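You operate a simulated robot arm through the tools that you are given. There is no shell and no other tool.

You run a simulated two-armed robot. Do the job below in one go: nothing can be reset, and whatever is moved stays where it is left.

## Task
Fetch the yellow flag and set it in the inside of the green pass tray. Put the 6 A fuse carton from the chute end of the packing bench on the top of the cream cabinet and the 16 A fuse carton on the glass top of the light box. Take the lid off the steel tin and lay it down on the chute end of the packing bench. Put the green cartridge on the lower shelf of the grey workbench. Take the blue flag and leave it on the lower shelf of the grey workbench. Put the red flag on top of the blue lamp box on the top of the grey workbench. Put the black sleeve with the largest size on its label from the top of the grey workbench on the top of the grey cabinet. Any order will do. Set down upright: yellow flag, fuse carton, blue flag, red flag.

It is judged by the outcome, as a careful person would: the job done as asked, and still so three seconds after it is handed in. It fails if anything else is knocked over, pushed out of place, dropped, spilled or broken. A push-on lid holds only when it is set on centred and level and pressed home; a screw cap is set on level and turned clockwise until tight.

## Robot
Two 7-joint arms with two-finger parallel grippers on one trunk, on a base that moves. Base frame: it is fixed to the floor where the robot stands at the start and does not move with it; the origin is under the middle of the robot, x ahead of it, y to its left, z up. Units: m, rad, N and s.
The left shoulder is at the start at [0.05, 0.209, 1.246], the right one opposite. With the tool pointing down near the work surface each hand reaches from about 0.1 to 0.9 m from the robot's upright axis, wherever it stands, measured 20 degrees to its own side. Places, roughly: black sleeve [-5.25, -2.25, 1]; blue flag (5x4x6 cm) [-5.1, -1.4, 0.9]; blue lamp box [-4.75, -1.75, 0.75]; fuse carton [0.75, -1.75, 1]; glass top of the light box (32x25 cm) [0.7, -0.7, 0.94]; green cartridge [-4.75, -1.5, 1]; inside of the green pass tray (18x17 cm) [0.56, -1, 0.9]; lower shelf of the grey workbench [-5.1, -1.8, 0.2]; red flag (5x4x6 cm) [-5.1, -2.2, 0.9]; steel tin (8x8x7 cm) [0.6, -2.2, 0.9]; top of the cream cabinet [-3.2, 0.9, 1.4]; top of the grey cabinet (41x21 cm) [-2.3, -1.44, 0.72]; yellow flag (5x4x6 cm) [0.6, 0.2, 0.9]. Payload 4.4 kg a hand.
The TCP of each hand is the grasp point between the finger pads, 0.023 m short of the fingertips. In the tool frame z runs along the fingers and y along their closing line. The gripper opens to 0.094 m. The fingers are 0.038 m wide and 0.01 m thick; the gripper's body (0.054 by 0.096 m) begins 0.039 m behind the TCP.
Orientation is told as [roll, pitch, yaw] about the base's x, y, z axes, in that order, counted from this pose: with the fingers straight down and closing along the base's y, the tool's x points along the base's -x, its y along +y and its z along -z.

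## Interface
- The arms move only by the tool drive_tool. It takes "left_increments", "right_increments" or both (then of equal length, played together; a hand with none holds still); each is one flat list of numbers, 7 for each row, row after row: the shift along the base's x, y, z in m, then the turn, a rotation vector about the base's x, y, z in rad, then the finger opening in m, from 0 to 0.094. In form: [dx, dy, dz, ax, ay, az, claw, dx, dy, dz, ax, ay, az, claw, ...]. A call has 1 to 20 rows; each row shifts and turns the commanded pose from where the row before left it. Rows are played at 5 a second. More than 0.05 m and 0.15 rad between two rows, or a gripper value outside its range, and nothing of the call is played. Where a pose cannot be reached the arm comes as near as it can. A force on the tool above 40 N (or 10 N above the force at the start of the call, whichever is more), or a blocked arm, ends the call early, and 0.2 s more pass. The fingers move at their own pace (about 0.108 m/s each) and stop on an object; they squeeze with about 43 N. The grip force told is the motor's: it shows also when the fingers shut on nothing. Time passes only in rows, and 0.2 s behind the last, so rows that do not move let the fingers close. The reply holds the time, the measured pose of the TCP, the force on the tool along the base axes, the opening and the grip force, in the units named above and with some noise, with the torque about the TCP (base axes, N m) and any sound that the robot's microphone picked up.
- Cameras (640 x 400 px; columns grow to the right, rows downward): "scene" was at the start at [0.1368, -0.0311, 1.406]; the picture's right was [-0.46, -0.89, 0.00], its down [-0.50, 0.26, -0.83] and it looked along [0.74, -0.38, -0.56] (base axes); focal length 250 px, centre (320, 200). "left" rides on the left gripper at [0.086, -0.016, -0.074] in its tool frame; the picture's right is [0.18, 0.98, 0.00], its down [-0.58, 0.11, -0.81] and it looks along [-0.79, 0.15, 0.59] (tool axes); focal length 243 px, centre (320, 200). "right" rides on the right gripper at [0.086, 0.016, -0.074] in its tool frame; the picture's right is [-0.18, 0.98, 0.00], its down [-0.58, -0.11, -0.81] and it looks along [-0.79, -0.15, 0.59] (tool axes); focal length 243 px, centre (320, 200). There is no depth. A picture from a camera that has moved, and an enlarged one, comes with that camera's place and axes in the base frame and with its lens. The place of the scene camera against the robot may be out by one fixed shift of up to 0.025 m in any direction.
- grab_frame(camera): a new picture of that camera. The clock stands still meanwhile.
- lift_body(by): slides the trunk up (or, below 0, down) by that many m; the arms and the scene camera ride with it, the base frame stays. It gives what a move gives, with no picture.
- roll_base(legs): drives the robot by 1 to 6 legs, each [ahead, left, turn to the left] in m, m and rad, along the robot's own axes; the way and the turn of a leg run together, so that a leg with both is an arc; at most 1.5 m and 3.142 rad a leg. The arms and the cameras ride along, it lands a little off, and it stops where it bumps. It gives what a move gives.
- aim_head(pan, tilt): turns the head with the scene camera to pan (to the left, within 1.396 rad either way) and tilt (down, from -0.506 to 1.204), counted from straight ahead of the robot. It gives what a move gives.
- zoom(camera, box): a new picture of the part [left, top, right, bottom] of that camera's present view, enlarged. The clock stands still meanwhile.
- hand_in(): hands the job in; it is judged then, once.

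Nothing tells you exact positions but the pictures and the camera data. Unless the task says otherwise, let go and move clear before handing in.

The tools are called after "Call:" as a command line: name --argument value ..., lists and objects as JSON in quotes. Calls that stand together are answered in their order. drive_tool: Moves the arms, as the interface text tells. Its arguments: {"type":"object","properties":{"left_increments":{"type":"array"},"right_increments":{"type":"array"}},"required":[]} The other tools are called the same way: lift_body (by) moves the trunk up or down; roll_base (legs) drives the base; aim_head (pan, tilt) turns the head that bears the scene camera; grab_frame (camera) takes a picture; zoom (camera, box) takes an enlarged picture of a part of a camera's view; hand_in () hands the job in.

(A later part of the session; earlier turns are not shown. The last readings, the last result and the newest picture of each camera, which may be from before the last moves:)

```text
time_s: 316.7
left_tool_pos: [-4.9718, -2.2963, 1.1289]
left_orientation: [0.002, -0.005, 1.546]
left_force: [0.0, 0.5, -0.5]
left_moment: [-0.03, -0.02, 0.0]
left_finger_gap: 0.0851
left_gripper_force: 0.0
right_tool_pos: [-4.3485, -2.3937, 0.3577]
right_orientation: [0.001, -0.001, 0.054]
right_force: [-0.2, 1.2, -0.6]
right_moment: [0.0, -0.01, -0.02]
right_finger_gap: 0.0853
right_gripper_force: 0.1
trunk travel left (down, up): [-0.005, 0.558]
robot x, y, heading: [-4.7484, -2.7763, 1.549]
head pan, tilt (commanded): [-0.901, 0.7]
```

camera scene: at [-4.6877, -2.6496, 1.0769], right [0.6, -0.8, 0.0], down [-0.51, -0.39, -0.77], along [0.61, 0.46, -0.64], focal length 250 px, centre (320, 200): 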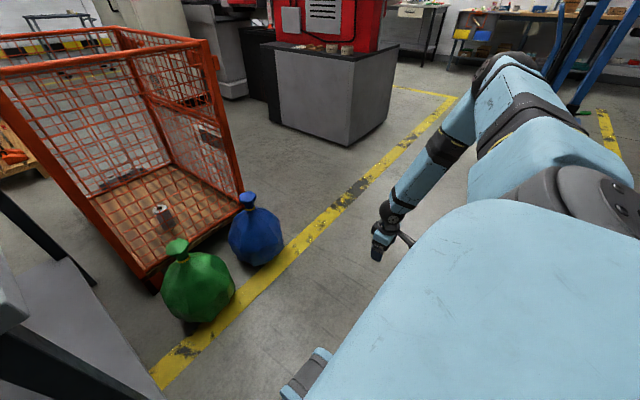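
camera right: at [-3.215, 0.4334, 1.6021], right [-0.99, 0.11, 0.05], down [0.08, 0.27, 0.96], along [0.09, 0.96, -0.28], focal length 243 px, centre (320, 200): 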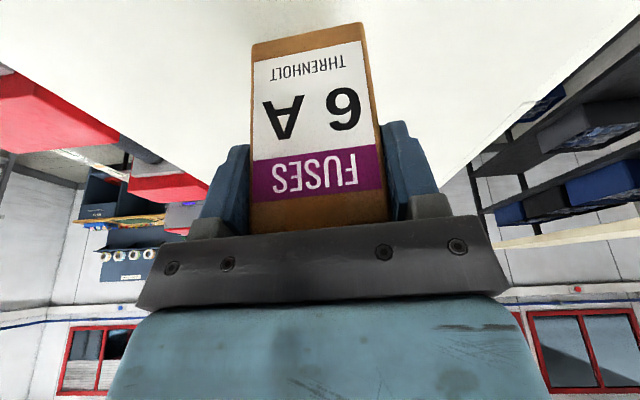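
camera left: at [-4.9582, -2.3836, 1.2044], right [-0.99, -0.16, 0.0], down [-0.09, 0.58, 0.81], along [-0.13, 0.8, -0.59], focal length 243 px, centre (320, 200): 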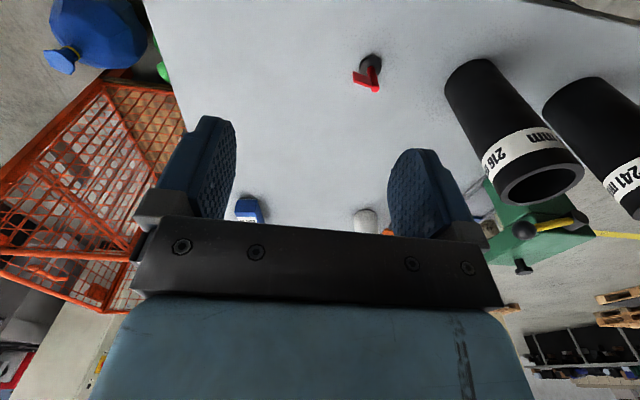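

Turning the hand a quarter turn frees the reach: already z=0.36 with no limit. I continue down and look at the posture.

Call:
drive_tool --right_increments '[0, 0, -0.03, 0, 0, 0, 0.085, 0, 0, -0.03, 0, 0, 0, 0.085, 0, 0, -0.03, 0, 0, 0, 0.085, 0, 0, -0.02, 0, 0, 0, 0.085, 0, 0, 0, 0, 0, 0, 0.085]'

Call:
grab_frame --camera "scene"

Call:
drive_tool --right_increments '[0, 0.04, 0, 0, 0, 0, 0.085, 0, 0.04, 0, 0, 0, 0, 0.085, 0, 0.04, 0, 0, 0, 0, 0.085, 0, 0.04, 0, 0, 0, 0, 0.085, 0, 0, 0, 0, 0, 0, 0.085]'

Call:
grab_frame --camera "scene"

```text
time_s: 317.9
left_tool_pos: [-4.9725, -2.2962, 1.1302]
left_orientation: [0.001, -0.003, 1.547]
left_force: [0.0, 0.0, -0.5]
left_moment: [0.02, 0.03, 0.0]
left_finger_gap: 0.085
left_gripper_force: 0.1
right_tool_pos: [-4.347, -2.3917, 0.2489]
right_orientation: [0.002, -0.002, 0.053]
right_force: [-0.2, -0.4, 0.1]
right_moment: [0.01, -0.01, -0.01]
right_finger_gap: 0.0851
right_gripper_force: 0.1
trunk travel left (down, up): [-0.005, 0.558]
robot x, y, heading: [-4.7491, -2.7795, 1.548]
head pan, tilt (commanded): [-0.901, 0.7]
```

```text
taken
camera scene: at [-4.6875, -2.6497, 1.0769], right [0.6, -0.8, 0.0], down [-0.51, -0.39, -0.76], along [0.61, 0.46, -0.64], focal length 250 px, centre (320, 200)
```

scene: 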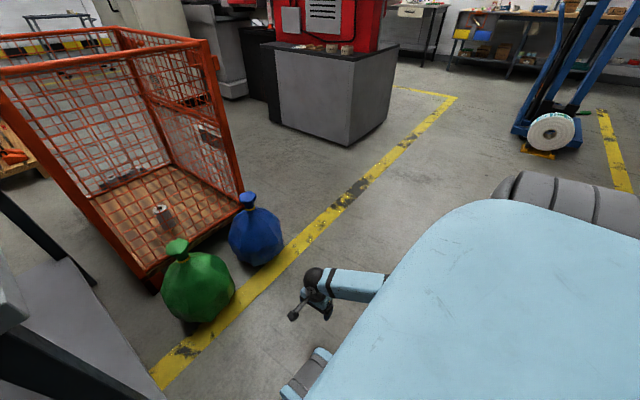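

```text
time_s: 319.1
left_tool_pos: [-4.9728, -2.2966, 1.1297]
left_orientation: [0.0, -0.007, 1.545]
left_force: [0.6, -0.5, 0.0]
left_moment: [-0.02, -0.03, 0.03]
left_finger_gap: 0.085
left_gripper_force: 0.2
right_tool_pos: [-4.3453, -2.2308, 0.2478]
right_orientation: [-0.002, -0.001, 0.054]
right_force: [0.0, -0.2, 0.2]
right_moment: [0.01, -0.01, 0.0]
right_finger_gap: 0.0849
right_gripper_force: 0.1
trunk travel left (down, up): [-0.005, 0.558]
robot x, y, heading: [-4.7449, -2.7773, 1.55]
head pan, tilt (commanded): [-0.901, 0.7]
```

```text
taken
camera scene: at [-4.6875, -2.6497, 1.0769], right [0.6, -0.8, 0.0], down [-0.51, -0.39, -0.76], along [0.61, 0.46, -0.64], focal length 250 px, centre (320, 200)
```

scene: 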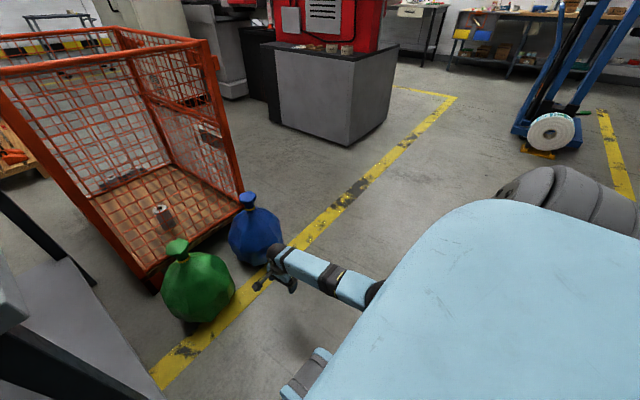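

With the hand turned, the elbow drops and the arm reaches low and forward – just right for the lower shelf. I raise this hand again and tuck it for driving round to the north side.

Call:
drive_tool --right_increments '[0, -0.04, 0.03, 0, 0, 0, 0.085, 0, -0.04, 0.05, 0, 0, 0, 0.085, 0, -0.04, 0.05, 0, 0, 0, 0.085, 0, -0.04, 0.05, 0, 0, 0, 0.085, 0, 0, 0.05, 0, 0, 0, 0.085, 0, 0, 0.05, 0, 0, 0, 0.085, 0, 0, 0.05, 0, 0, 0, 0.085, 0, 0, 0.05, 0, 0, 0, 0.085, 0, 0, 0.05, 0, 0, 0, 0.085, 0, 0, 0.05, 0, 0, 0, 0.085, 0, 0, 0.05, 0, 0, 0, 0.085, 0, 0, 0.05, 0, 0, 0, 0.085, 0, 0, 0.05, 0, 0, 0, 0.085, 0, 0, 0.05, 0, 0, 0, 0.085, 0, 0, 0.05, 0, 0, 0, 0.085, 0, 0, 0.05, 0, 0, 0, 0.085, 0, 0, 0.05, 0, 0, 0, 0.085, 0, 0, 0, 0, 0, 0, 0.085]'

Call:
grab_frame --camera "scene"

```text
refused: row 2 steps farther than a row can; nothing moved
```

```text
taken
camera scene: at [-4.6875, -2.6497, 1.0769], right [0.6, -0.8, 0.0], down [-0.51, -0.39, -0.76], along [0.61, 0.46, -0.64], focal length 250 px, centre (320, 200)
```

scene: 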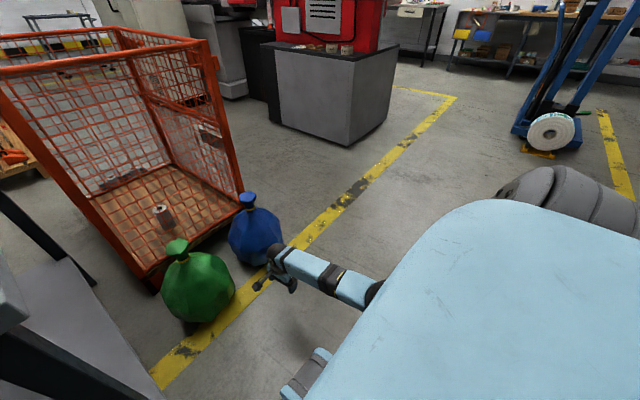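

Call:
drive_tool --right_increments '[0, -0.03, 0.035, 0, 0, 0, 0.085, 0, -0.03, 0.035, 0, 0, 0, 0.085, 0, -0.03, 0.035, 0, 0, 0, 0.085, 0, -0.03, 0.035, 0, 0, 0, 0.085, 0, -0.03, 0.035, 0, 0, 0, 0.085, 0, 0, 0.048, 0, 0, 0, 0.085, 0, 0, 0.048, 0, 0, 0, 0.085, 0, 0, 0.048, 0, 0, 0, 0.085, 0, 0, 0.048, 0, 0, 0, 0.085, 0, 0, 0.048, 0, 0, 0, 0.085, 0, 0, 0.048, 0, 0, 0, 0.085, 0, 0, 0.048, 0, 0, 0, 0.085, 0, 0, 0.048, 0, 0, 0, 0.085, 0, 0, 0.048, 0, 0, 0, 0.085, 0, 0, 0.048, 0, 0, 0, 0.085, 0, 0, 0.048, 0, 0, 0, 0.085, 0, 0, 0.048, 0, 0, 0, 0.085, 0, 0, 0.048, 0, 0, 0, 0.085, 0, 0, 0.048, 0, 0, 0, 0.085]'

Call:
grab_frame --camera "scene"

```text
time_s: 320.5
left_tool_pos: [-4.9716, -2.2962, 1.1262]
left_orientation: [0.004, -0.005, 1.546]
left_force: [0.5, 0.6, -0.4]
left_moment: [-0.04, 0.06, -0.03]
left_finger_gap: 0.0848
left_gripper_force: 0.0
right_tool_pos: [-4.2803, -2.3862, 0.4697]
right_orientation: [-0.034, -0.163, 0.08]
right_force: [0.3, 1.3, -0.9]
right_moment: [-0.01, 0.02, 0.0]
right_finger_gap: 0.085
right_gripper_force: 0.0
trunk travel left (down, up): [-0.005, 0.558]
robot x, y, heading: [-4.747, -2.7735, 1.55]
head pan, tilt (commanded): [-0.901, 0.7]
stopped in row 6 (right hand): the arm was blocked; the commanded pose is now the measured one
```

```text
taken
camera scene: at [-4.6869, -2.6489, 1.0733], right [0.6, -0.8, 0.0], down [-0.51, -0.39, -0.76], along [0.61, 0.46, -0.65], focal length 250 px, centre (320, 200)
```

scene: 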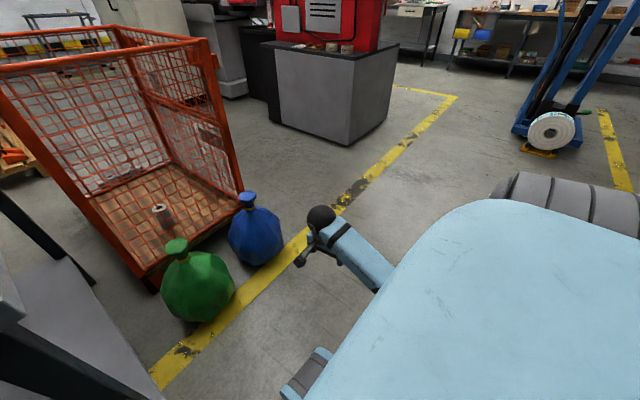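

The folding elbow got blocked by the robot's own body. I extend the hand forward again and raise it further out.

Call:
drive_tool --right_increments '[-0.01, 0.035, 0.0, 0.01, 0.05, -0.01, 0.085, -0.01, 0.035, 0.01, 0.01, 0.05, -0.01, 0.085, -0.01, 0.035, 0.02, 0.01, 0.06, 0, 0.085, 0, 0.035, 0.03, 0, 0, 0, 0.085, 0, 0.03, 0.035, 0, 0, 0, 0.085, 0, 0.02, 0.04, 0, 0, 0, 0.085, 0, 0.01, 0.045, 0, 0, 0, 0.085, 0, 0, 0.048, 0, 0, 0, 0.085, 0, 0, 0.048, 0, 0, 0, 0.085]'

Call:
grab_frame --camera "scene"

```text
time_s: 322.5
left_tool_pos: [-4.9719, -2.2956, 1.1302]
left_orientation: [0.002, -0.004, 1.546]
left_force: [-0.3, -0.3, 0.8]
left_moment: [0.01, -0.01, -0.03]
left_finger_gap: 0.085
left_gripper_force: 0.1
right_tool_pos: [-4.3119, -2.1902, 0.7515]
right_orientation: [0.01, -0.003, 0.054]
right_force: [-0.3, 0.2, 0.8]
right_moment: [0.0, 0.03, -0.02]
right_finger_gap: 0.085
right_gripper_force: 0.2
trunk travel left (down, up): [-0.005, 0.558]
robot x, y, heading: [-4.7475, -2.7723, 1.542]
head pan, tilt (commanded): [-0.901, 0.7]
```

```text
taken
camera scene: at [-4.6878, -2.6498, 1.0769], right [0.6, -0.8, 0.0], down [-0.51, -0.39, -0.77], along [0.61, 0.46, -0.64], focal length 250 px, centre (320, 200)
```

scene: 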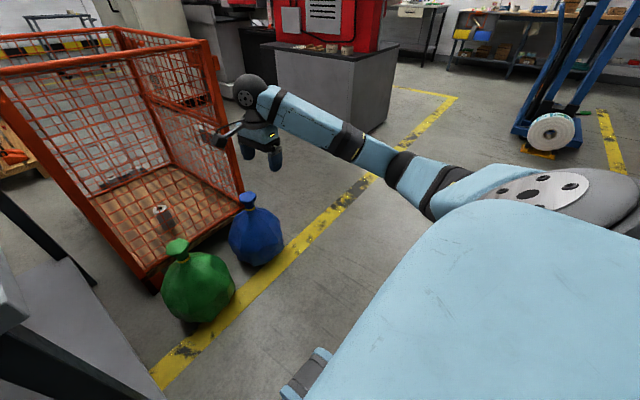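

Call:
drive_tool --right_increments '[0, 0, 0.045, 0, 0, 0, 0.085, 0, 0, 0.045, 0, 0, 0, 0.085, 0, 0, 0.045, 0, 0, 0, 0.085, 0, 0, 0.045, 0, 0, 0, 0.085, 0, 0, 0.045, 0, 0, 0, 0.085, 0, 0, 0.045, 0, 0, 0, 0.085, 0, 0, 0.045, 0, 0, 0, 0.085, 0, 0, 0.045, 0, 0, 0, 0.085, 0, -0.04, 0, 0, 0, 0, 0.085, 0, -0.04, 0, 0, 0, 0, 0.085, 0, -0.04, 0, 0, 0, 0, 0.085, 0, -0.04, 0, 0, 0, 0, 0.085, 0, 0, 0, 0, 0, 0, 0.085]'

Call:
grab_frame --camera "scene"

```text
time_s: 325.3
left_tool_pos: [-4.9726, -2.2965, 1.1283]
left_orientation: [0.002, -0.006, 1.547]
left_force: [-0.6, -0.5, -0.4]
left_moment: [0.02, -0.03, 0.0]
left_finger_gap: 0.085
left_gripper_force: 0.1
right_tool_pos: [-4.3137, -2.3453, 1.113]
right_orientation: [0.011, -0.003, 0.054]
right_force: [0.4, 0.0, -0.4]
right_moment: [-0.01, 0.0, 0.0]
right_finger_gap: 0.0847
right_gripper_force: 0.0
trunk travel left (down, up): [-0.005, 0.558]
robot x, y, heading: [-4.7447, -2.7786, 1.545]
head pan, tilt (commanded): [-0.901, 0.7]
```

```text
taken
camera scene: at [-4.6876, -2.6492, 1.0769], right [0.6, -0.8, 0.0], down [-0.51, -0.39, -0.76], along [0.61, 0.46, -0.64], focal length 250 px, centre (320, 200)
```

scene: 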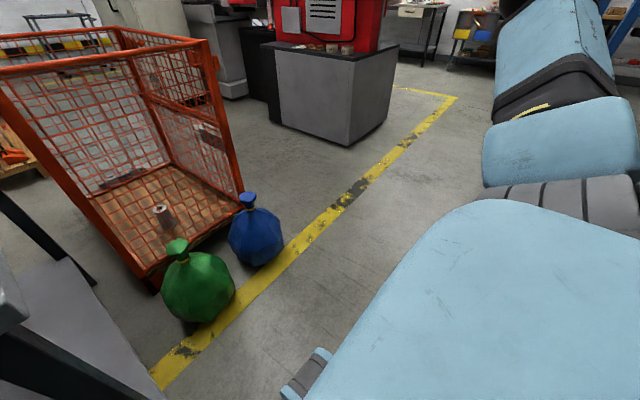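

The arm returned to its raised-elbow posture. I now raise the trunk a bit for clearance and drive round the west side to the bench's north side, turning to face it.

Call:
lift_body --by 0.2

Call:
roll_base --legs '[[0, 0, 0.026], [0, 1.2, 0], [1.0, 0, 0], [0.95, 0, 0]]'

Call:
roll_base --legs '[[0, 0, 1.57], [0, 0, 1.57]]'

Call:
aim_head --pan 0.4 --tilt 0.6

Call:
grab_frame --camera "scene"

```text
time_s: 327.5
left_tool_pos: [-4.9723, -2.2957, 1.3295]
left_orientation: [0.002, -0.005, 1.545]
left_force: [0.0, 0.5, -0.4]
left_moment: [-0.01, 0.0, -0.02]
left_finger_gap: 0.0849
left_gripper_force: 0.1
right_tool_pos: [-4.313, -2.3455, 1.3137]
right_orientation: [0.011, -0.002, 0.055]
right_force: [-0.1, -0.4, -0.3]
right_moment: [-0.01, 0.0, 0.03]
right_finger_gap: 0.0852
right_gripper_force: 0.1
trunk travel left (down, up): [-0.205, 0.358]
robot x, y, heading: [-4.7467, -2.7787, 1.548]
head pan, tilt (commanded): [-0.901, 0.7]
```

```text
time_s: 347.8
left_tool_pos: [-6.2183, -0.3723, 1.3294]
left_orientation: [0.002, -0.004, 1.591]
left_force: [-0.1, -0.1, 0.6]
left_moment: [0.01, 0.02, -0.01]
left_finger_gap: 0.0852
left_gripper_force: 0.0
right_tool_pos: [-5.5585, -0.3902, 1.3132]
right_orientation: [0.011, -0.001, 0.1]
right_force: [-0.6, 0.7, -0.1]
right_moment: [0.0, 0.04, -0.01]
right_finger_gap: 0.0853
right_gripper_force: 0.0
trunk travel left (down, up): [-0.205, 0.358]
robot x, y, heading: [-5.9708, -0.8451, 1.594]
head pan, tilt (commanded): [-0.901, 0.7]
```

```text
time_s: 355.8
left_tool_pos: [-5.7416, -1.3203, 1.3302]
left_orientation: [0.003, -0.006, -1.584]
left_force: [0.3, 0.1, 0.1]
left_moment: [-0.02, -0.03, 0.02]
left_finger_gap: 0.0848
left_gripper_force: 0.0
right_tool_pos: [-6.3992, -1.2797, 1.313]
right_orientation: [0.01, -0.002, -3.074]
right_force: [0.0, 0.3, 0.0]
right_moment: [0.02, 0.03, -0.01]
right_finger_gap: 0.0848
right_gripper_force: 0.1
trunk travel left (down, up): [-0.205, 0.358]
robot x, y, heading: [-5.976, -0.8407, -1.583]
head pan, tilt (commanded): [-0.901, 0.7]
```

```text
time_s: 357.2
left_tool_pos: [-5.741, -1.3206, 1.3295]
left_orientation: [0.002, -0.005, -1.585]
left_force: [-0.4, -0.1, -0.1]
left_moment: [-0.01, 0.0, -0.03]
left_finger_gap: 0.0852
left_gripper_force: 0.0
right_tool_pos: [-6.4011, -1.2789, 1.3126]
right_orientation: [0.011, -0.002, -3.077]
right_force: [1.1, 0.1, 0.0]
right_moment: [0.02, -0.01, 0.0]
right_finger_gap: 0.0849
right_gripper_force: 0.1
trunk travel left (down, up): [-0.205, 0.358]
robot x, y, heading: [-5.9712, -0.843, -1.583]
head pan, tilt (commanded): [0.4, 0.6]
```

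```text
taken
camera scene: at [-5.9482, -0.9819, 1.2856], right [-0.93, -0.38, 0.0], down [-0.21, 0.52, -0.83], along [0.31, -0.76, -0.56], focal length 250 px, centre (320, 200)
```

scene: 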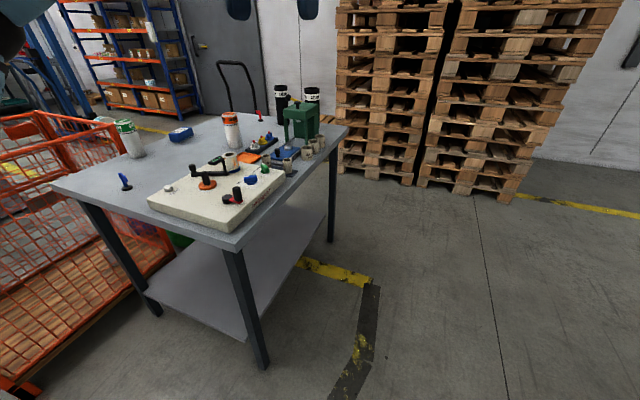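

I zoom in on the blue flag and the green cartridge from here to fix their positions and the bench height.

Call:
zoom --camera "scene" --box '[40, 100, 200, 220]'

Call:
zoom --camera "left" --box '[0, 0, 640, 400]'

```text
3.33 times, centred on (120, 160) of scene
camera zoom: at [-5.9482, -0.9819, 1.2856], right [-0.93, -0.38, 0.0], down [-0.21, 0.52, -0.83], along [0.31, -0.76, -0.56], focal length 834 px, centre (987, 333)
```

zoom: 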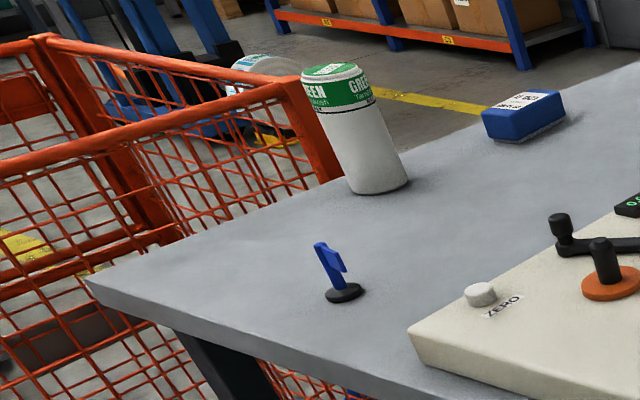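

```text
1.00 times, centred on (320, 200) of left (not enlarged: the box is as wide or as high as the picture)
camera zoom: at [-5.7569, -1.2329, 1.4043], right [0.99, 0.17, 0.0], down [0.1, -0.58, 0.81], along [0.14, -0.8, -0.59], focal length 243 px, centre (320, 200)
```

zoom: 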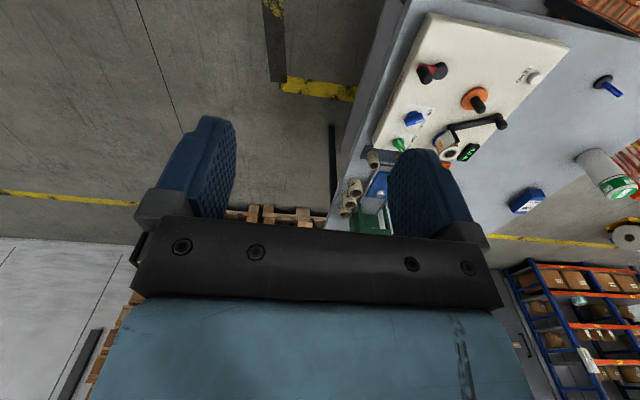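

Bench top is near z≈0.85; blue flag ≈ (−5.075, −1.41), green cartridge ≈ (−4.86, −1.605). I move in front of the bench's north edge.

Call:
roll_base --legs '[[0, 0, 0.012], [0, 0.9, 0], [0.08, 0, 0]]'

Call:
aim_head --pan 0.0 --tilt 0.75

Call:
grab_frame --camera "scene"

Call:
grab_frame --camera "left"

Call:
grab_frame --camera "right"

```text
time_s: 366.5
left_tool_pos: [-4.8282, -1.3913, 1.33]
left_orientation: [0.002, -0.004, -1.564]
left_force: [-0.4, -0.1, -0.2]
left_moment: [-0.01, 0.0, -0.04]
left_finger_gap: 0.0849
left_gripper_force: 0.0
right_tool_pos: [-5.4871, -1.3627, 1.3135]
right_orientation: [0.009, -0.003, -3.058]
right_force: [-0.3, -0.3, -0.1]
right_moment: [0.02, -0.01, -0.02]
right_finger_gap: 0.0849
right_gripper_force: 0.0
trunk travel left (down, up): [-0.205, 0.358]
robot x, y, heading: [-5.0687, -0.9195, -1.556]
head pan, tilt (commanded): [0.4, 0.6]
```

```text
time_s: 367.4
left_tool_pos: [-4.828, -1.3899, 1.3299]
left_orientation: [0.002, -0.005, -1.565]
left_force: [0.0, -0.1, -0.1]
left_moment: [0.02, 0.01, 0.0]
left_finger_gap: 0.0851
left_gripper_force: 0.0
right_tool_pos: [-5.4871, -1.3614, 1.3136]
right_orientation: [0.01, -0.003, -3.055]
right_force: [0.7, 0.3, 0.5]
right_moment: [0.01, 0.02, 0.02]
right_finger_gap: 0.0851
right_gripper_force: 0.0
trunk travel left (down, up): [-0.205, 0.358]
robot x, y, heading: [-5.0652, -0.9182, -1.562]
head pan, tilt (commanded): [0.0, 0.75]
```

```text
taken
camera scene: at [-5.0754, -1.0576, 1.2727], right [-1.0, -0.01, 0.0], down [-0.01, 0.68, -0.73], along [0.01, -0.73, -0.68], focal length 250 px, centre (320, 200)
```

scene: 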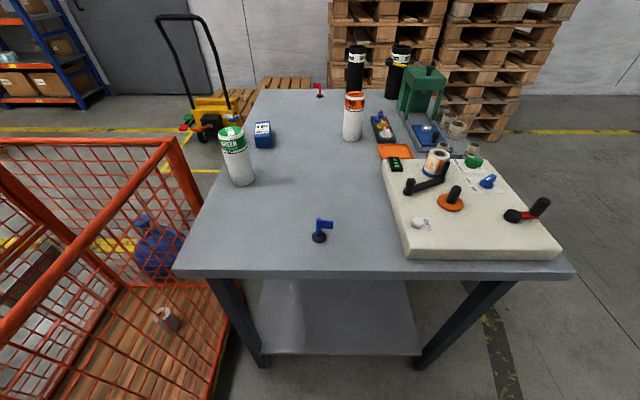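

```text
taken
camera left: at [-4.8451, -1.3032, 1.4044], right [0.98, 0.19, 0.0], down [0.11, -0.58, 0.81], along [0.15, -0.8, -0.59], focal length 243 px, centre (320, 200)
```

left: 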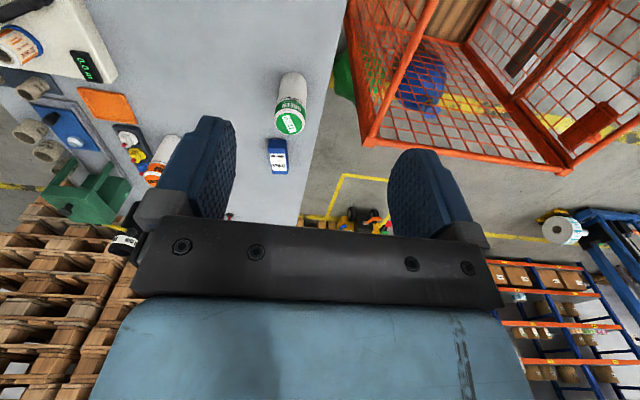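

```text
taken
camera right: at [-5.3995, -1.3682, 1.3891], right [-0.1, -0.99, 0.01], down [-0.59, 0.07, 0.81], along [-0.8, 0.07, -0.59], focal length 243 px, centre (320, 200)
```

right: 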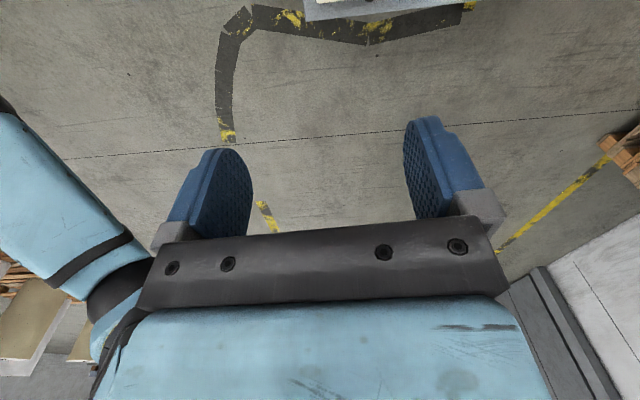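

From the north side: blue flag ≈ (−5.068, −1.409) with its plate toward −x; cartridge ≈ (−4.849, −1.60), top z≈0.995; shelf's north edge at y≈−1.37. I bring the right hand (already turned to close along y) over the flag and move the left over the cartridge.

Call:
drive_tool --left_increments '[0, -0.03, 0, 0, 0, 0, 0.085, 0, -0.03, 0, 0, 0, 0, 0.085, 0, -0.03, 0, 0, 0, 0, 0.085, 0, -0.03, 0, 0, 0, 0, 0.085, 0, -0.03, 0, 0, 0, 0, 0.085, 0, -0.03, 0, 0, 0, 0, 0.085, 0, -0.02, 0, 0, 0, 0, 0.085, 0, 0, 0, 0, 0, 0, 0.085, 0, 0, 0, 0, 0, 0, 0.085, 0, 0, 0, 0, 0, 0, 0.085, 0, 0, 0, 0, 0, 0, 0.085, 0, 0, 0, 0, 0, 0, 0.085]' --right_increments '[0, 0, 0, 0, 0, 0, 0.06, 0.035, -0.004, -0.01, 0, 0, 0, 0.06, 0.042, -0.005, -0.02, 0, 0, 0, 0.06, 0.042, -0.005, -0.02, 0, 0, 0, 0.06, 0.042, -0.005, -0.02, 0, 0, -0.015, 0.06, 0.042, -0.005, -0.02, 0, 0, -0.015, 0.06, 0.042, -0.005, -0.02, 0, 0, -0.015, 0.06, 0.042, -0.005, -0.02, 0, 0, -0.015, 0.06, 0.042, -0.005, -0.02, 0, 0, -0.015, 0.06, 0.042, -0.005, -0.02, 0, 0, 0, 0.06, 0.042, -0.004, -0.02, 0, 0, 0, 0.06, 0, 0, 0, 0, 0, 0, 0.06]'

Call:
grab_frame --camera "right"

Call:
grab_frame --camera "scene"

```text
time_s: 370.0
left_tool_pos: [-4.8312, -1.591, 1.3311]
left_orientation: [0.004, -0.008, -1.566]
left_force: [-0.2, 0.7, 0.2]
left_moment: [0.01, -0.02, 0.02]
left_finger_gap: 0.0851
left_gripper_force: 0.0
right_tool_pos: [-5.0741, -1.4097, 1.1247]
right_orientation: [0.012, -0.003, -3.131]
right_force: [0.6, 0.1, -0.4]
right_moment: [0.02, -0.02, 0.02]
right_finger_gap: 0.06
right_gripper_force: 0.0
trunk travel left (down, up): [-0.205, 0.358]
robot x, y, heading: [-5.0693, -0.9173, -1.564]
head pan, tilt (commanded): [0.0, 0.75]
```

```text
taken
camera right: at [-4.9866, -1.4229, 1.1991], right [-0.17, -0.98, 0.01], down [-0.58, 0.11, 0.81], along [-0.79, 0.13, -0.59], focal length 243 px, centre (320, 200)
```

right: 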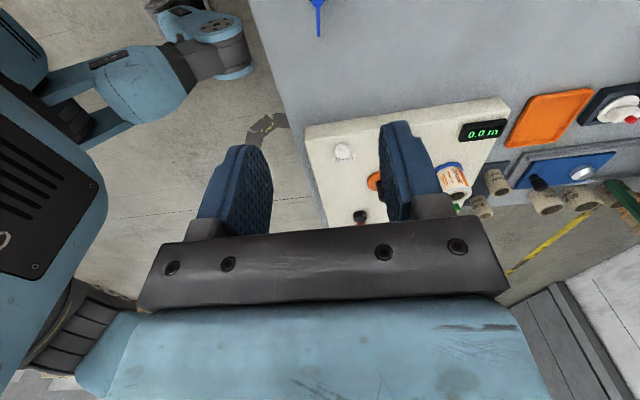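

```text
taken
camera scene: at [-5.0767, -1.0576, 1.2727], right [-1.0, -0.01, 0.0], down [-0.01, 0.68, -0.73], along [0.01, -0.73, -0.68], focal length 250 px, centre (320, 200)
```

scene: 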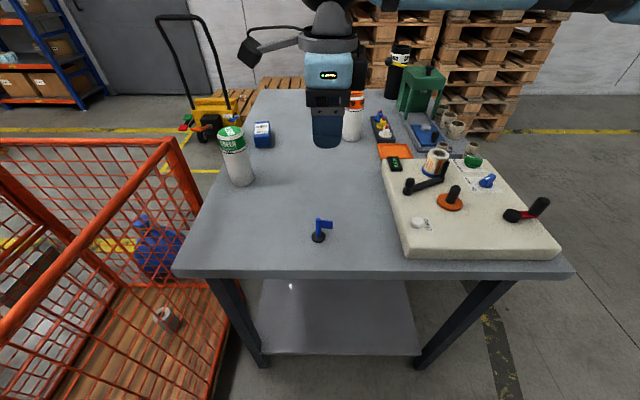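

Call:
zoom --camera "scene" --box '[280, 200, 360, 250]'

Call:
zoom --camera "right" --box '[270, 0, 370, 62]'

```text
8.00 times, centred on (320, 225) of scene
camera zoom: at [-5.0767, -1.0576, 1.2727], right [-1.0, -0.01, 0.0], down [-0.01, 0.68, -0.73], along [0.01, -0.73, -0.68], focal length 2000 px, centre (320, 0)
```

zoom: 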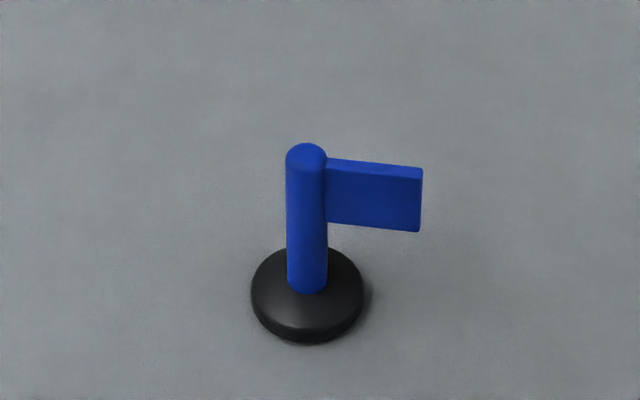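

```text
6.40 times, centred on (320, 31) of right
camera zoom: at [-4.9866, -1.4229, 1.1991], right [-0.17, -0.98, 0.01], down [-0.58, 0.11, 0.81], along [-0.79, 0.13, -0.59], focal length 1553 px, centre (320, 1282)
```

zoom: 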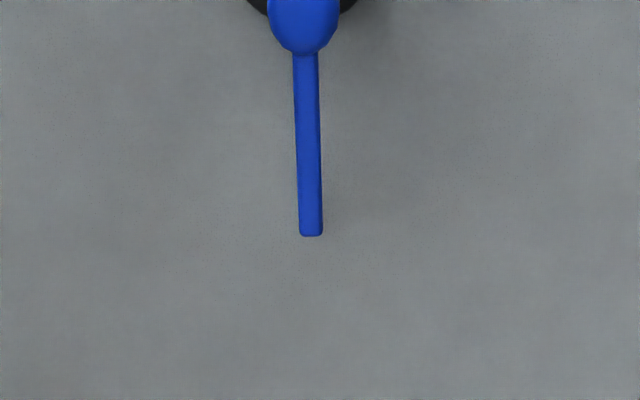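

The flag's pole is at (−5.062, −1.407), its plate turned about 8° from −x. I align and descend around it.

Call:
drive_tool --right_increments '[0.003, 0.0015, -0.04, 0, 0, -0.065, 0.05, 0.003, 0.0015, -0.04, 0, 0, -0.065, 0.05, 0, 0, -0.045, 0, 0, 0, 0.05, 0, 0, -0.045, 0, 0, 0, 0.05, 0, 0, -0.035, 0, 0, 0, 0.05, 0, 0, -0.025, 0, 0, 0, 0.05, 0, 0, 0, 0, 0, 0, 0.05]'

Call:
grab_frame --camera "right"

Call:
zoom --camera "scene" --box '[260, 160, 380, 260]'

```text
time_s: 371.6
left_tool_pos: [-4.8292, -1.5906, 1.3296]
left_orientation: [0.002, -0.005, -1.565]
left_force: [-0.1, -0.2, 0.2]
left_moment: [0.0, 0.0, 0.04]
left_finger_gap: 0.085
left_gripper_force: 0.1
right_tool_pos: [-5.0678, -1.409, 0.8932]
right_orientation: [0.011, -0.002, 3.022]
right_force: [0.4, 0.1, -0.8]
right_moment: [0.02, 0.01, 0.0]
right_finger_gap: 0.0502
right_gripper_force: 0.1
trunk travel left (down, up): [-0.205, 0.358]
robot x, y, heading: [-5.0708, -0.9186, -1.564]
head pan, tilt (commanded): [0.0, 0.75]
```

```text
taken
camera right: at [-4.984, -1.4325, 0.968], right [-0.3, -0.95, 0.01], down [-0.56, 0.19, 0.81], along [-0.77, 0.24, -0.59], focal length 243 px, centre (320, 200)
```

right: 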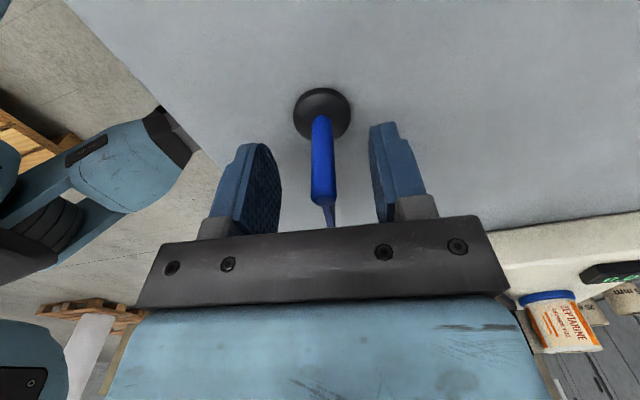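

```text
4.00 times, centred on (320, 210) of scene
camera zoom: at [-5.0757, -1.0576, 1.2727], right [-1.0, -0.01, 0.0], down [-0.01, 0.68, -0.73], along [0.01, -0.73, -0.68], focal length 1000 px, centre (320, 160)
```

zoom: 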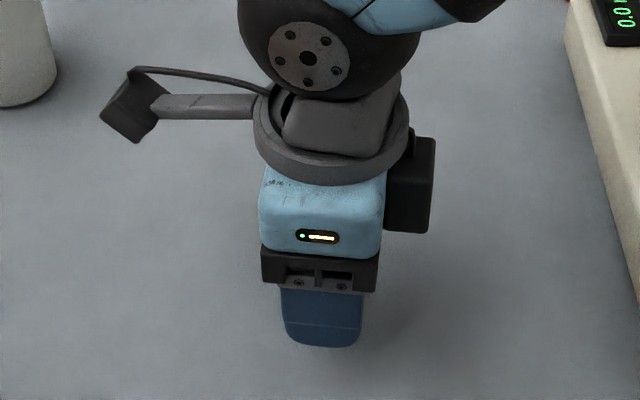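

The pole is between the pads. I close and lift gently.

Call:
drive_tool --right_increments '[0, 0, 0, 0, 0, 0, 0, 0, 0, 0, 0, 0, 0, 0, 0, 0, 0, 0, 0, 0, 0, 0, 0, 0, 0, 0, 0, 0]'

Call:
drive_tool --right_increments '[0, 0, 0.002, 0, 0, 0, 0, 0, 0, 0.003, 0, 0, 0, 0, 0, 0, 0.004, 0, 0, 0, 0, 0, 0, 0.005, 0, 0, 0, 0, 0, 0, 0.005, 0, 0, 0, 0, 0, 0, 0, 0, 0, 0, 0]'

Call:
grab_frame --camera "right"

```text
time_s: 372.6
left_tool_pos: [-4.8291, -1.592, 1.3296]
left_orientation: [0.002, -0.006, -1.565]
left_force: [0.5, 1.0, 0.8]
left_moment: [0.01, -0.02, -0.02]
left_finger_gap: 0.0849
left_gripper_force: 0.0
right_tool_pos: [-5.0686, -1.4088, 0.894]
right_orientation: [0.009, -0.001, 3.022]
right_force: [0.7, -0.6, 0.8]
right_moment: [-0.02, -0.03, -0.03]
right_finger_gap: 0.0096
right_gripper_force: 43.5
trunk travel left (down, up): [-0.205, 0.358]
robot x, y, heading: [-5.0663, -0.9178, -1.56]
head pan, tilt (commanded): [0.0, 0.75]
```

```text
time_s: 374.0
left_tool_pos: [-4.8283, -1.5917, 1.3296]
left_orientation: [0.002, -0.004, -1.566]
left_force: [0.1, 0.4, 0.0]
left_moment: [-0.03, 0.0, -0.01]
left_finger_gap: 0.0849
left_gripper_force: 0.1
right_tool_pos: [-5.0688, -1.4062, 0.9126]
right_orientation: [0.01, 0.0, 3.022]
right_force: [0.0, 0.0, -0.2]
right_moment: [0.01, 0.01, 0.0]
right_finger_gap: 0.0097
right_gripper_force: 43.4
trunk travel left (down, up): [-0.205, 0.358]
robot x, y, heading: [-5.0685, -0.9184, -1.561]
head pan, tilt (commanded): [0.0, 0.75]
```

```text
taken
camera right: at [-4.9842, -1.4311, 0.9877], right [-0.3, -0.95, 0.01], down [-0.56, 0.19, 0.81], along [-0.77, 0.24, -0.59], focal length 243 px, centre (320, 200)
```

right: 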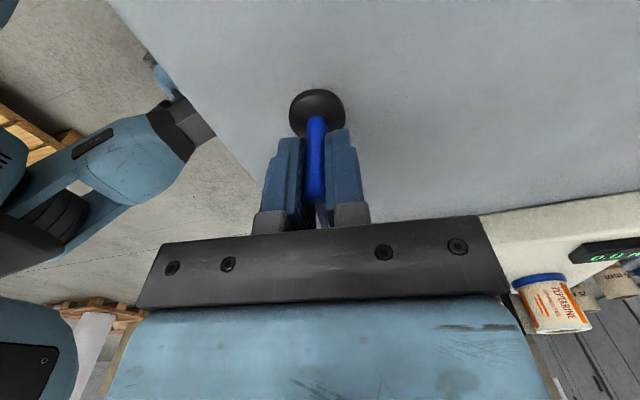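

Call:
zoom --camera "scene" --box '[260, 160, 380, 260]'

Call:
zoom --camera "right" --box '[240, 60, 400, 240]'

```text
4.00 times, centred on (320, 210) of scene
camera zoom: at [-5.0754, -1.0579, 1.2727], right [-1.0, -0.01, 0.0], down [-0.01, 0.68, -0.73], along [0.01, -0.73, -0.68], focal length 1000 px, centre (320, 160)
```

zoom: 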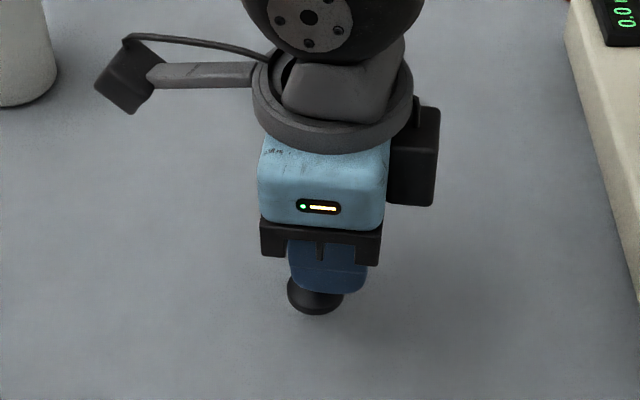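

```text
2.22 times, centred on (320, 150) of right
camera zoom: at [-4.9842, -1.4311, 0.9877], right [-0.3, -0.95, 0.01], down [-0.56, 0.19, 0.81], along [-0.77, 0.24, -0.59], focal length 539 px, centre (320, 311)
```

zoom: 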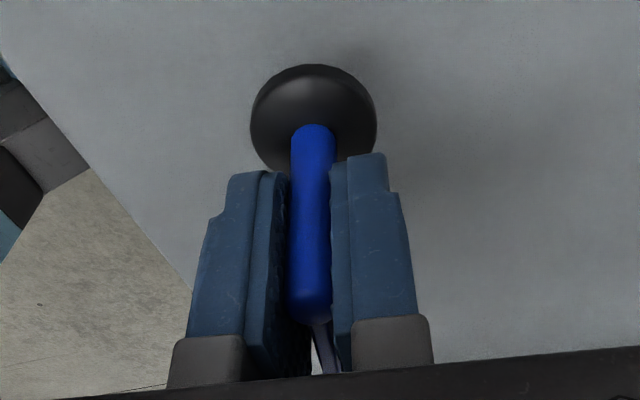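

The flag is lifted and held. I raise it higher slowly, then pick the cartridge with the left hand while I'm here.

Call:
drive_tool --right_increments '[0, 0, 0.006, 0, 0, 0, 0, 0, 0, 0.01, 0, 0, 0, 0, 0, 0, 0.014, 0, 0, 0, 0, 0, 0, 0.014, 0, 0, 0, 0, 0, 0, 0.014, 0, 0, 0, 0, 0, 0, 0.014, 0, 0, 0, 0, 0, 0.004, 0.014, 0, 0, 0, 0, 0, 0.008, 0.014, 0, 0, 0, 0, -0.004, 0.012, 0.014, 0, 0, 0, 0, -0.008, 0.014, 0.012, 0, 0, 0, 0, -0.01, 0.014, 0.008, 0, 0, 0, 0, -0.012, 0.014, 0.004, 0, 0, 0, 0, -0.012, 0.01, 0, 0, 0, 0, 0, -0.01, 0.005, 0, 0, 0, 0, 0, -0.005, 0, 0, 0, 0, 0, 0, 0, 0, 0, 0, 0, 0, 0]'

Call:
grab_frame --camera "right"

Call:
grab_frame --camera "left"

```text
time_s: 377.4
left_tool_pos: [-4.8298, -1.5918, 1.3298]
left_orientation: [0.0, -0.007, -1.565]
left_force: [-0.1, 0.5, 0.8]
left_moment: [-0.03, 0.0, -0.01]
left_finger_gap: 0.0849
left_gripper_force: 0.0
right_tool_pos: [-5.1297, -1.3267, 1.0503]
right_orientation: [0.01, -0.001, 3.023]
right_force: [-0.6, 1.0, 0.0]
right_moment: [0.01, -0.03, 0.0]
right_finger_gap: 0.0101
right_gripper_force: 42.9
trunk travel left (down, up): [-0.205, 0.358]
robot x, y, heading: [-5.0662, -0.9188, -1.56]
head pan, tilt (commanded): [0.0, 0.75]
```

```text
taken
camera right: at [-5.0453, -1.3503, 1.1258], right [-0.3, -0.95, 0.01], down [-0.56, 0.19, 0.81], along [-0.77, 0.24, -0.59], focal length 243 px, centre (320, 200)
```

right: 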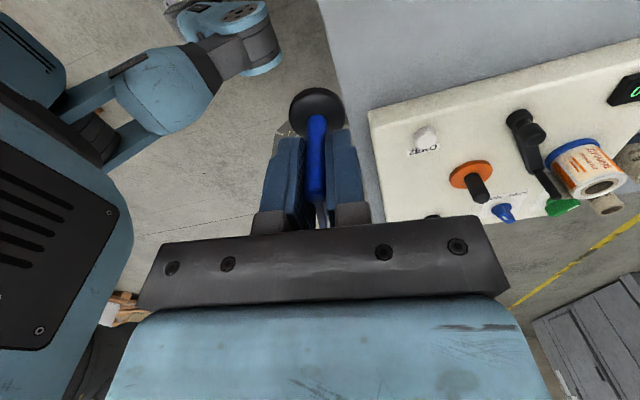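

```text
taken
camera left: at [-4.8463, -1.5042, 1.4037], right [0.98, 0.19, 0.0], down [0.11, -0.58, 0.81], along [0.15, -0.8, -0.59], focal length 243 px, centre (320, 200)
```

left: 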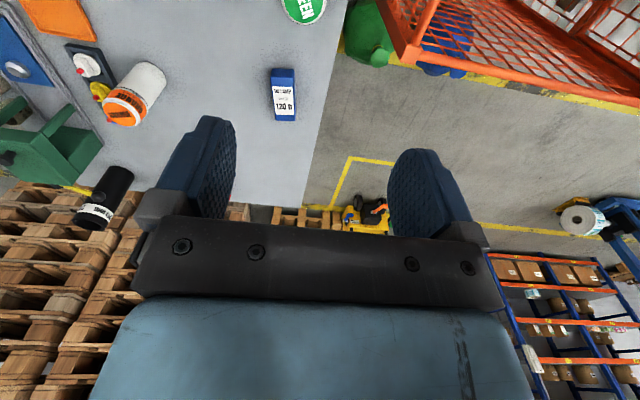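

The flag is stable. The cartridge is at about (−4.849, −1.606); I bring the left hand down over it.

Call:
drive_tool --left_increments '[-0.01, -0.007, -0.03, 0, 0, 0, 0.09, -0.009, -0.007, -0.04, 0, 0, 0, 0.09, 0, 0, -0.045, 0, 0, 0, 0.09, 0, 0, -0.045, 0, 0, 0, 0.09, 0, 0, -0.04, 0, 0, 0, 0.09, 0, 0, -0.04, 0, 0, 0, 0.09, 0, 0, 0, 0, 0, 0, 0.09]'

Call:
grab_frame --camera "left"

Call:
zoom --camera "scene" --box '[160, 60, 340, 200]'

```text
time_s: 379.0
left_tool_pos: [-4.8475, -1.6044, 1.0865]
left_orientation: [0.002, -0.006, -1.564]
left_force: [-0.9, -0.2, 0.5]
left_moment: [-0.01, 0.02, -0.01]
left_finger_gap: 0.09
left_gripper_force: 0.0
right_tool_pos: [-5.1303, -1.3252, 1.0511]
right_orientation: [0.013, -0.001, 3.022]
right_force: [0.3, 1.1, -0.6]
right_moment: [0.04, 0.02, 0.0]
right_finger_gap: 0.0101
right_gripper_force: 42.8
trunk travel left (down, up): [-0.205, 0.358]
robot x, y, heading: [-5.0687, -0.9178, -1.563]
head pan, tilt (commanded): [0.0, 0.75]
```

```text
taken
camera left: at [-4.864, -1.518, 1.162], right [0.98, 0.19, 0.0], down [0.11, -0.58, 0.81], along [0.15, -0.8, -0.59], focal length 243 px, centre (320, 200)
```

left: 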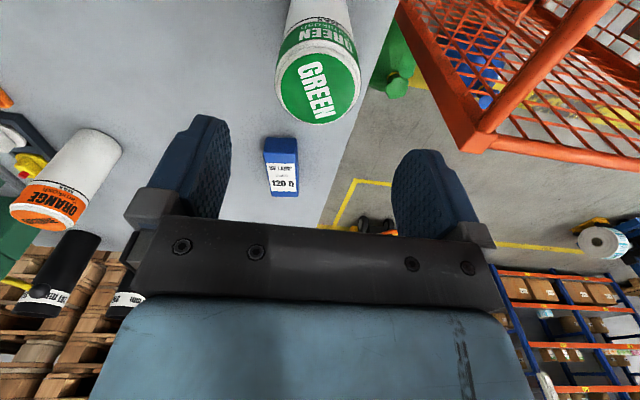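

```text
2.86 times, centred on (250, 130) of scene
camera zoom: at [-5.0758, -1.0573, 1.2728], right [-1.0, -0.01, 0.0], down [-0.01, 0.68, -0.73], along [0.01, -0.73, -0.68], focal length 714 px, centre (520, 400)
```

zoom: 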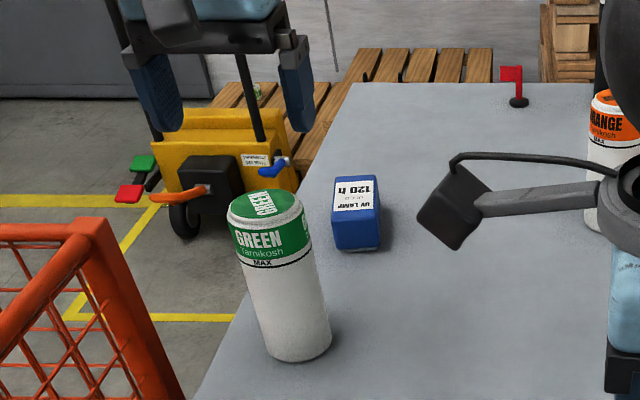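

The cap centre is at (−4.848, −1.611), top z≈0.993. I descend and grip it.

Call:
drive_tool --left_increments '[0, -0.006, -0.03, 0, 0, 0, 0.09, 0, 0, -0.035, 0, 0, 0, 0.09, 0, 0, -0.035, 0, 0, 0, 0.09, 0, 0, -0.02, 0, 0, 0, 0.09, 0, 0, 0, 0, 0, 0, 0.09]'

Call:
grab_frame --camera "left"

```text
time_s: 380.2
left_tool_pos: [-4.8469, -1.6107, 0.9694]
left_orientation: [0.004, -0.004, -1.565]
left_force: [-0.5, -0.1, 0.5]
left_moment: [0.0, -0.02, 0.0]
left_finger_gap: 0.0901
left_gripper_force: 0.1
right_tool_pos: [-5.131, -1.3273, 1.05]
right_orientation: [0.009, -0.002, 3.021]
right_force: [0.4, -0.2, -0.5]
right_moment: [-0.01, -0.01, 0.03]
right_finger_gap: 0.0102
right_gripper_force: 42.7
trunk travel left (down, up): [-0.205, 0.358]
robot x, y, heading: [-5.0677, -0.9126, -1.561]
head pan, tilt (commanded): [0.0, 0.75]
```

```text
taken
camera left: at [-4.8648, -1.5242, 1.0427], right [0.98, 0.19, 0.0], down [0.11, -0.58, 0.81], along [0.15, -0.8, -0.59], focal length 243 px, centre (320, 200)
```

left: 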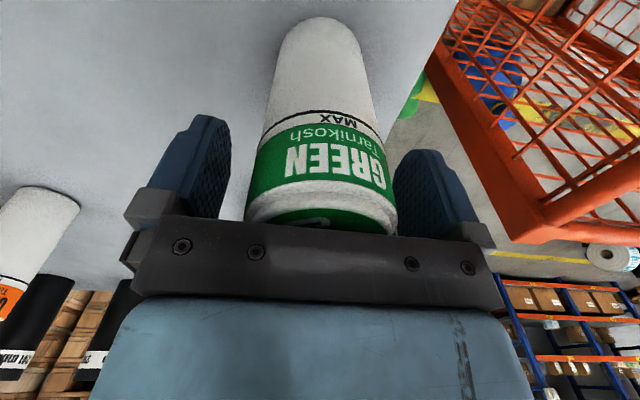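

Call:
drive_tool --left_increments '[0, 0, 0, 0, 0, 0, 0, 0, 0, 0, 0, 0, 0, 0, 0, 0, 0, 0, 0, 0, 0, 0, 0, 0, 0, 0, 0, 0]'

Call:
drive_tool --left_increments '[0, 0, 0.003, 0, 0, 0, 0, 0, 0, 0.005, 0, 0, 0, 0, 0, 0, 0.008, 0, 0, 0, 0, 0, 0, 0.01, 0, 0, 0, 0, 0, 0, 0.012, 0, 0, 0, 0, 0, 0, 0.014, 0, 0, 0, 0, 0, 0.003, 0.014, 0, 0, 0, 0, 0, 0.006, 0.014, 0, 0, 0, 0, 0, 0.01, 0.014, 0, 0, 0, 0, 0, 0.014, 0.014, 0, 0, 0, 0, 0, 0.018, 0.014, 0, 0, 0, 0, 0, 0.02, 0.014, 0, 0, 0, 0, 0, 0.02, 0.014, 0, 0, 0, 0, 0, 0.02, 0.01, 0, 0, 0, 0, 0, 0.02, 0.005, 0, 0, 0, 0, 0, 0.02, 0, 0, 0, 0, 0, 0, 0.01, 0, 0, 0, 0, 0, 0, 0, 0, 0, 0, 0, 0]'

Call:
grab_frame --camera "left"

Call:
grab_frame --camera "scene"

```text
time_s: 381.2
left_tool_pos: [-4.8476, -1.611, 0.9677]
left_orientation: [0.003, -0.005, -1.565]
left_force: [0.6, 0.1, 0.3]
left_moment: [-0.01, 0.0, 0.03]
left_finger_gap: 0.0608
left_gripper_force: 43.0
right_tool_pos: [-5.1294, -1.3259, 1.0508]
right_orientation: [0.009, -0.003, 3.021]
right_force: [0.2, -0.2, -0.5]
right_moment: [0.01, 0.0, -0.02]
right_finger_gap: 0.0104
right_gripper_force: 43.1
trunk travel left (down, up): [-0.205, 0.358]
robot x, y, heading: [-5.0679, -0.9173, -1.562]
head pan, tilt (commanded): [0.0, 0.75]
```

```text
time_s: 385.0
left_tool_pos: [-4.8477, -1.4493, 1.1351]
left_orientation: [0.001, -0.007, -1.565]
left_force: [1.0, 0.1, -1.3]
left_moment: [-0.01, 0.01, -0.04]
left_finger_gap: 0.0608
left_gripper_force: 42.6
right_tool_pos: [-5.1294, -1.3265, 1.0509]
right_orientation: [0.01, -0.001, 3.023]
right_force: [-0.4, 0.2, -1.0]
right_moment: [0.02, -0.01, 0.03]
right_finger_gap: 0.0099
right_gripper_force: 42.9
trunk travel left (down, up): [-0.205, 0.358]
robot x, y, heading: [-5.0677, -0.9157, -1.564]
head pan, tilt (commanded): [0.0, 0.75]
```

```text
taken
camera left: at [-4.8639, -1.3617, 1.2091], right [0.98, 0.19, 0.0], down [0.11, -0.58, 0.81], along [0.15, -0.79, -0.59], focal length 243 px, centre (320, 200)
```

left: 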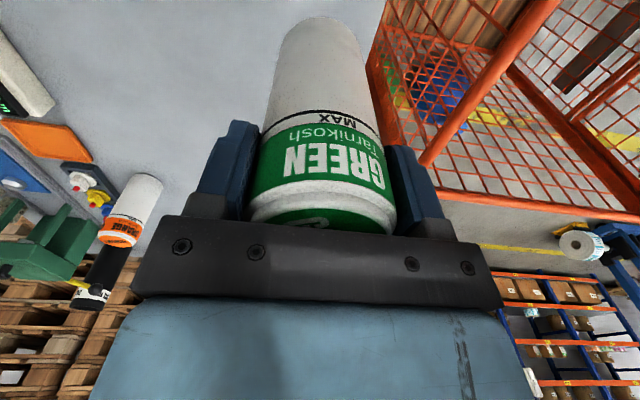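

```text
taken
camera scene: at [-5.0754, -1.058, 1.2726], right [-1.0, -0.01, 0.0], down [-0.01, 0.68, -0.73], along [0.01, -0.73, -0.68], focal length 250 px, centre (320, 200)
```

scene: 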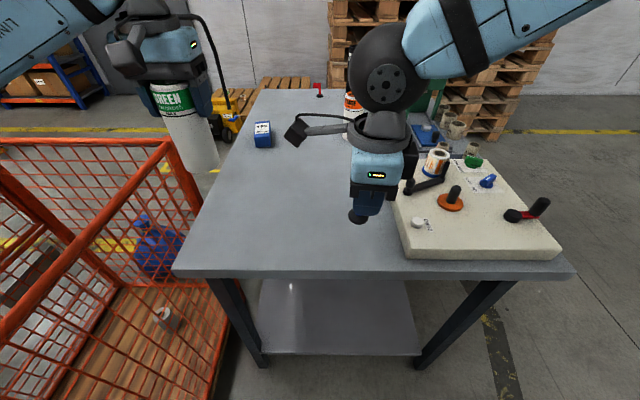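

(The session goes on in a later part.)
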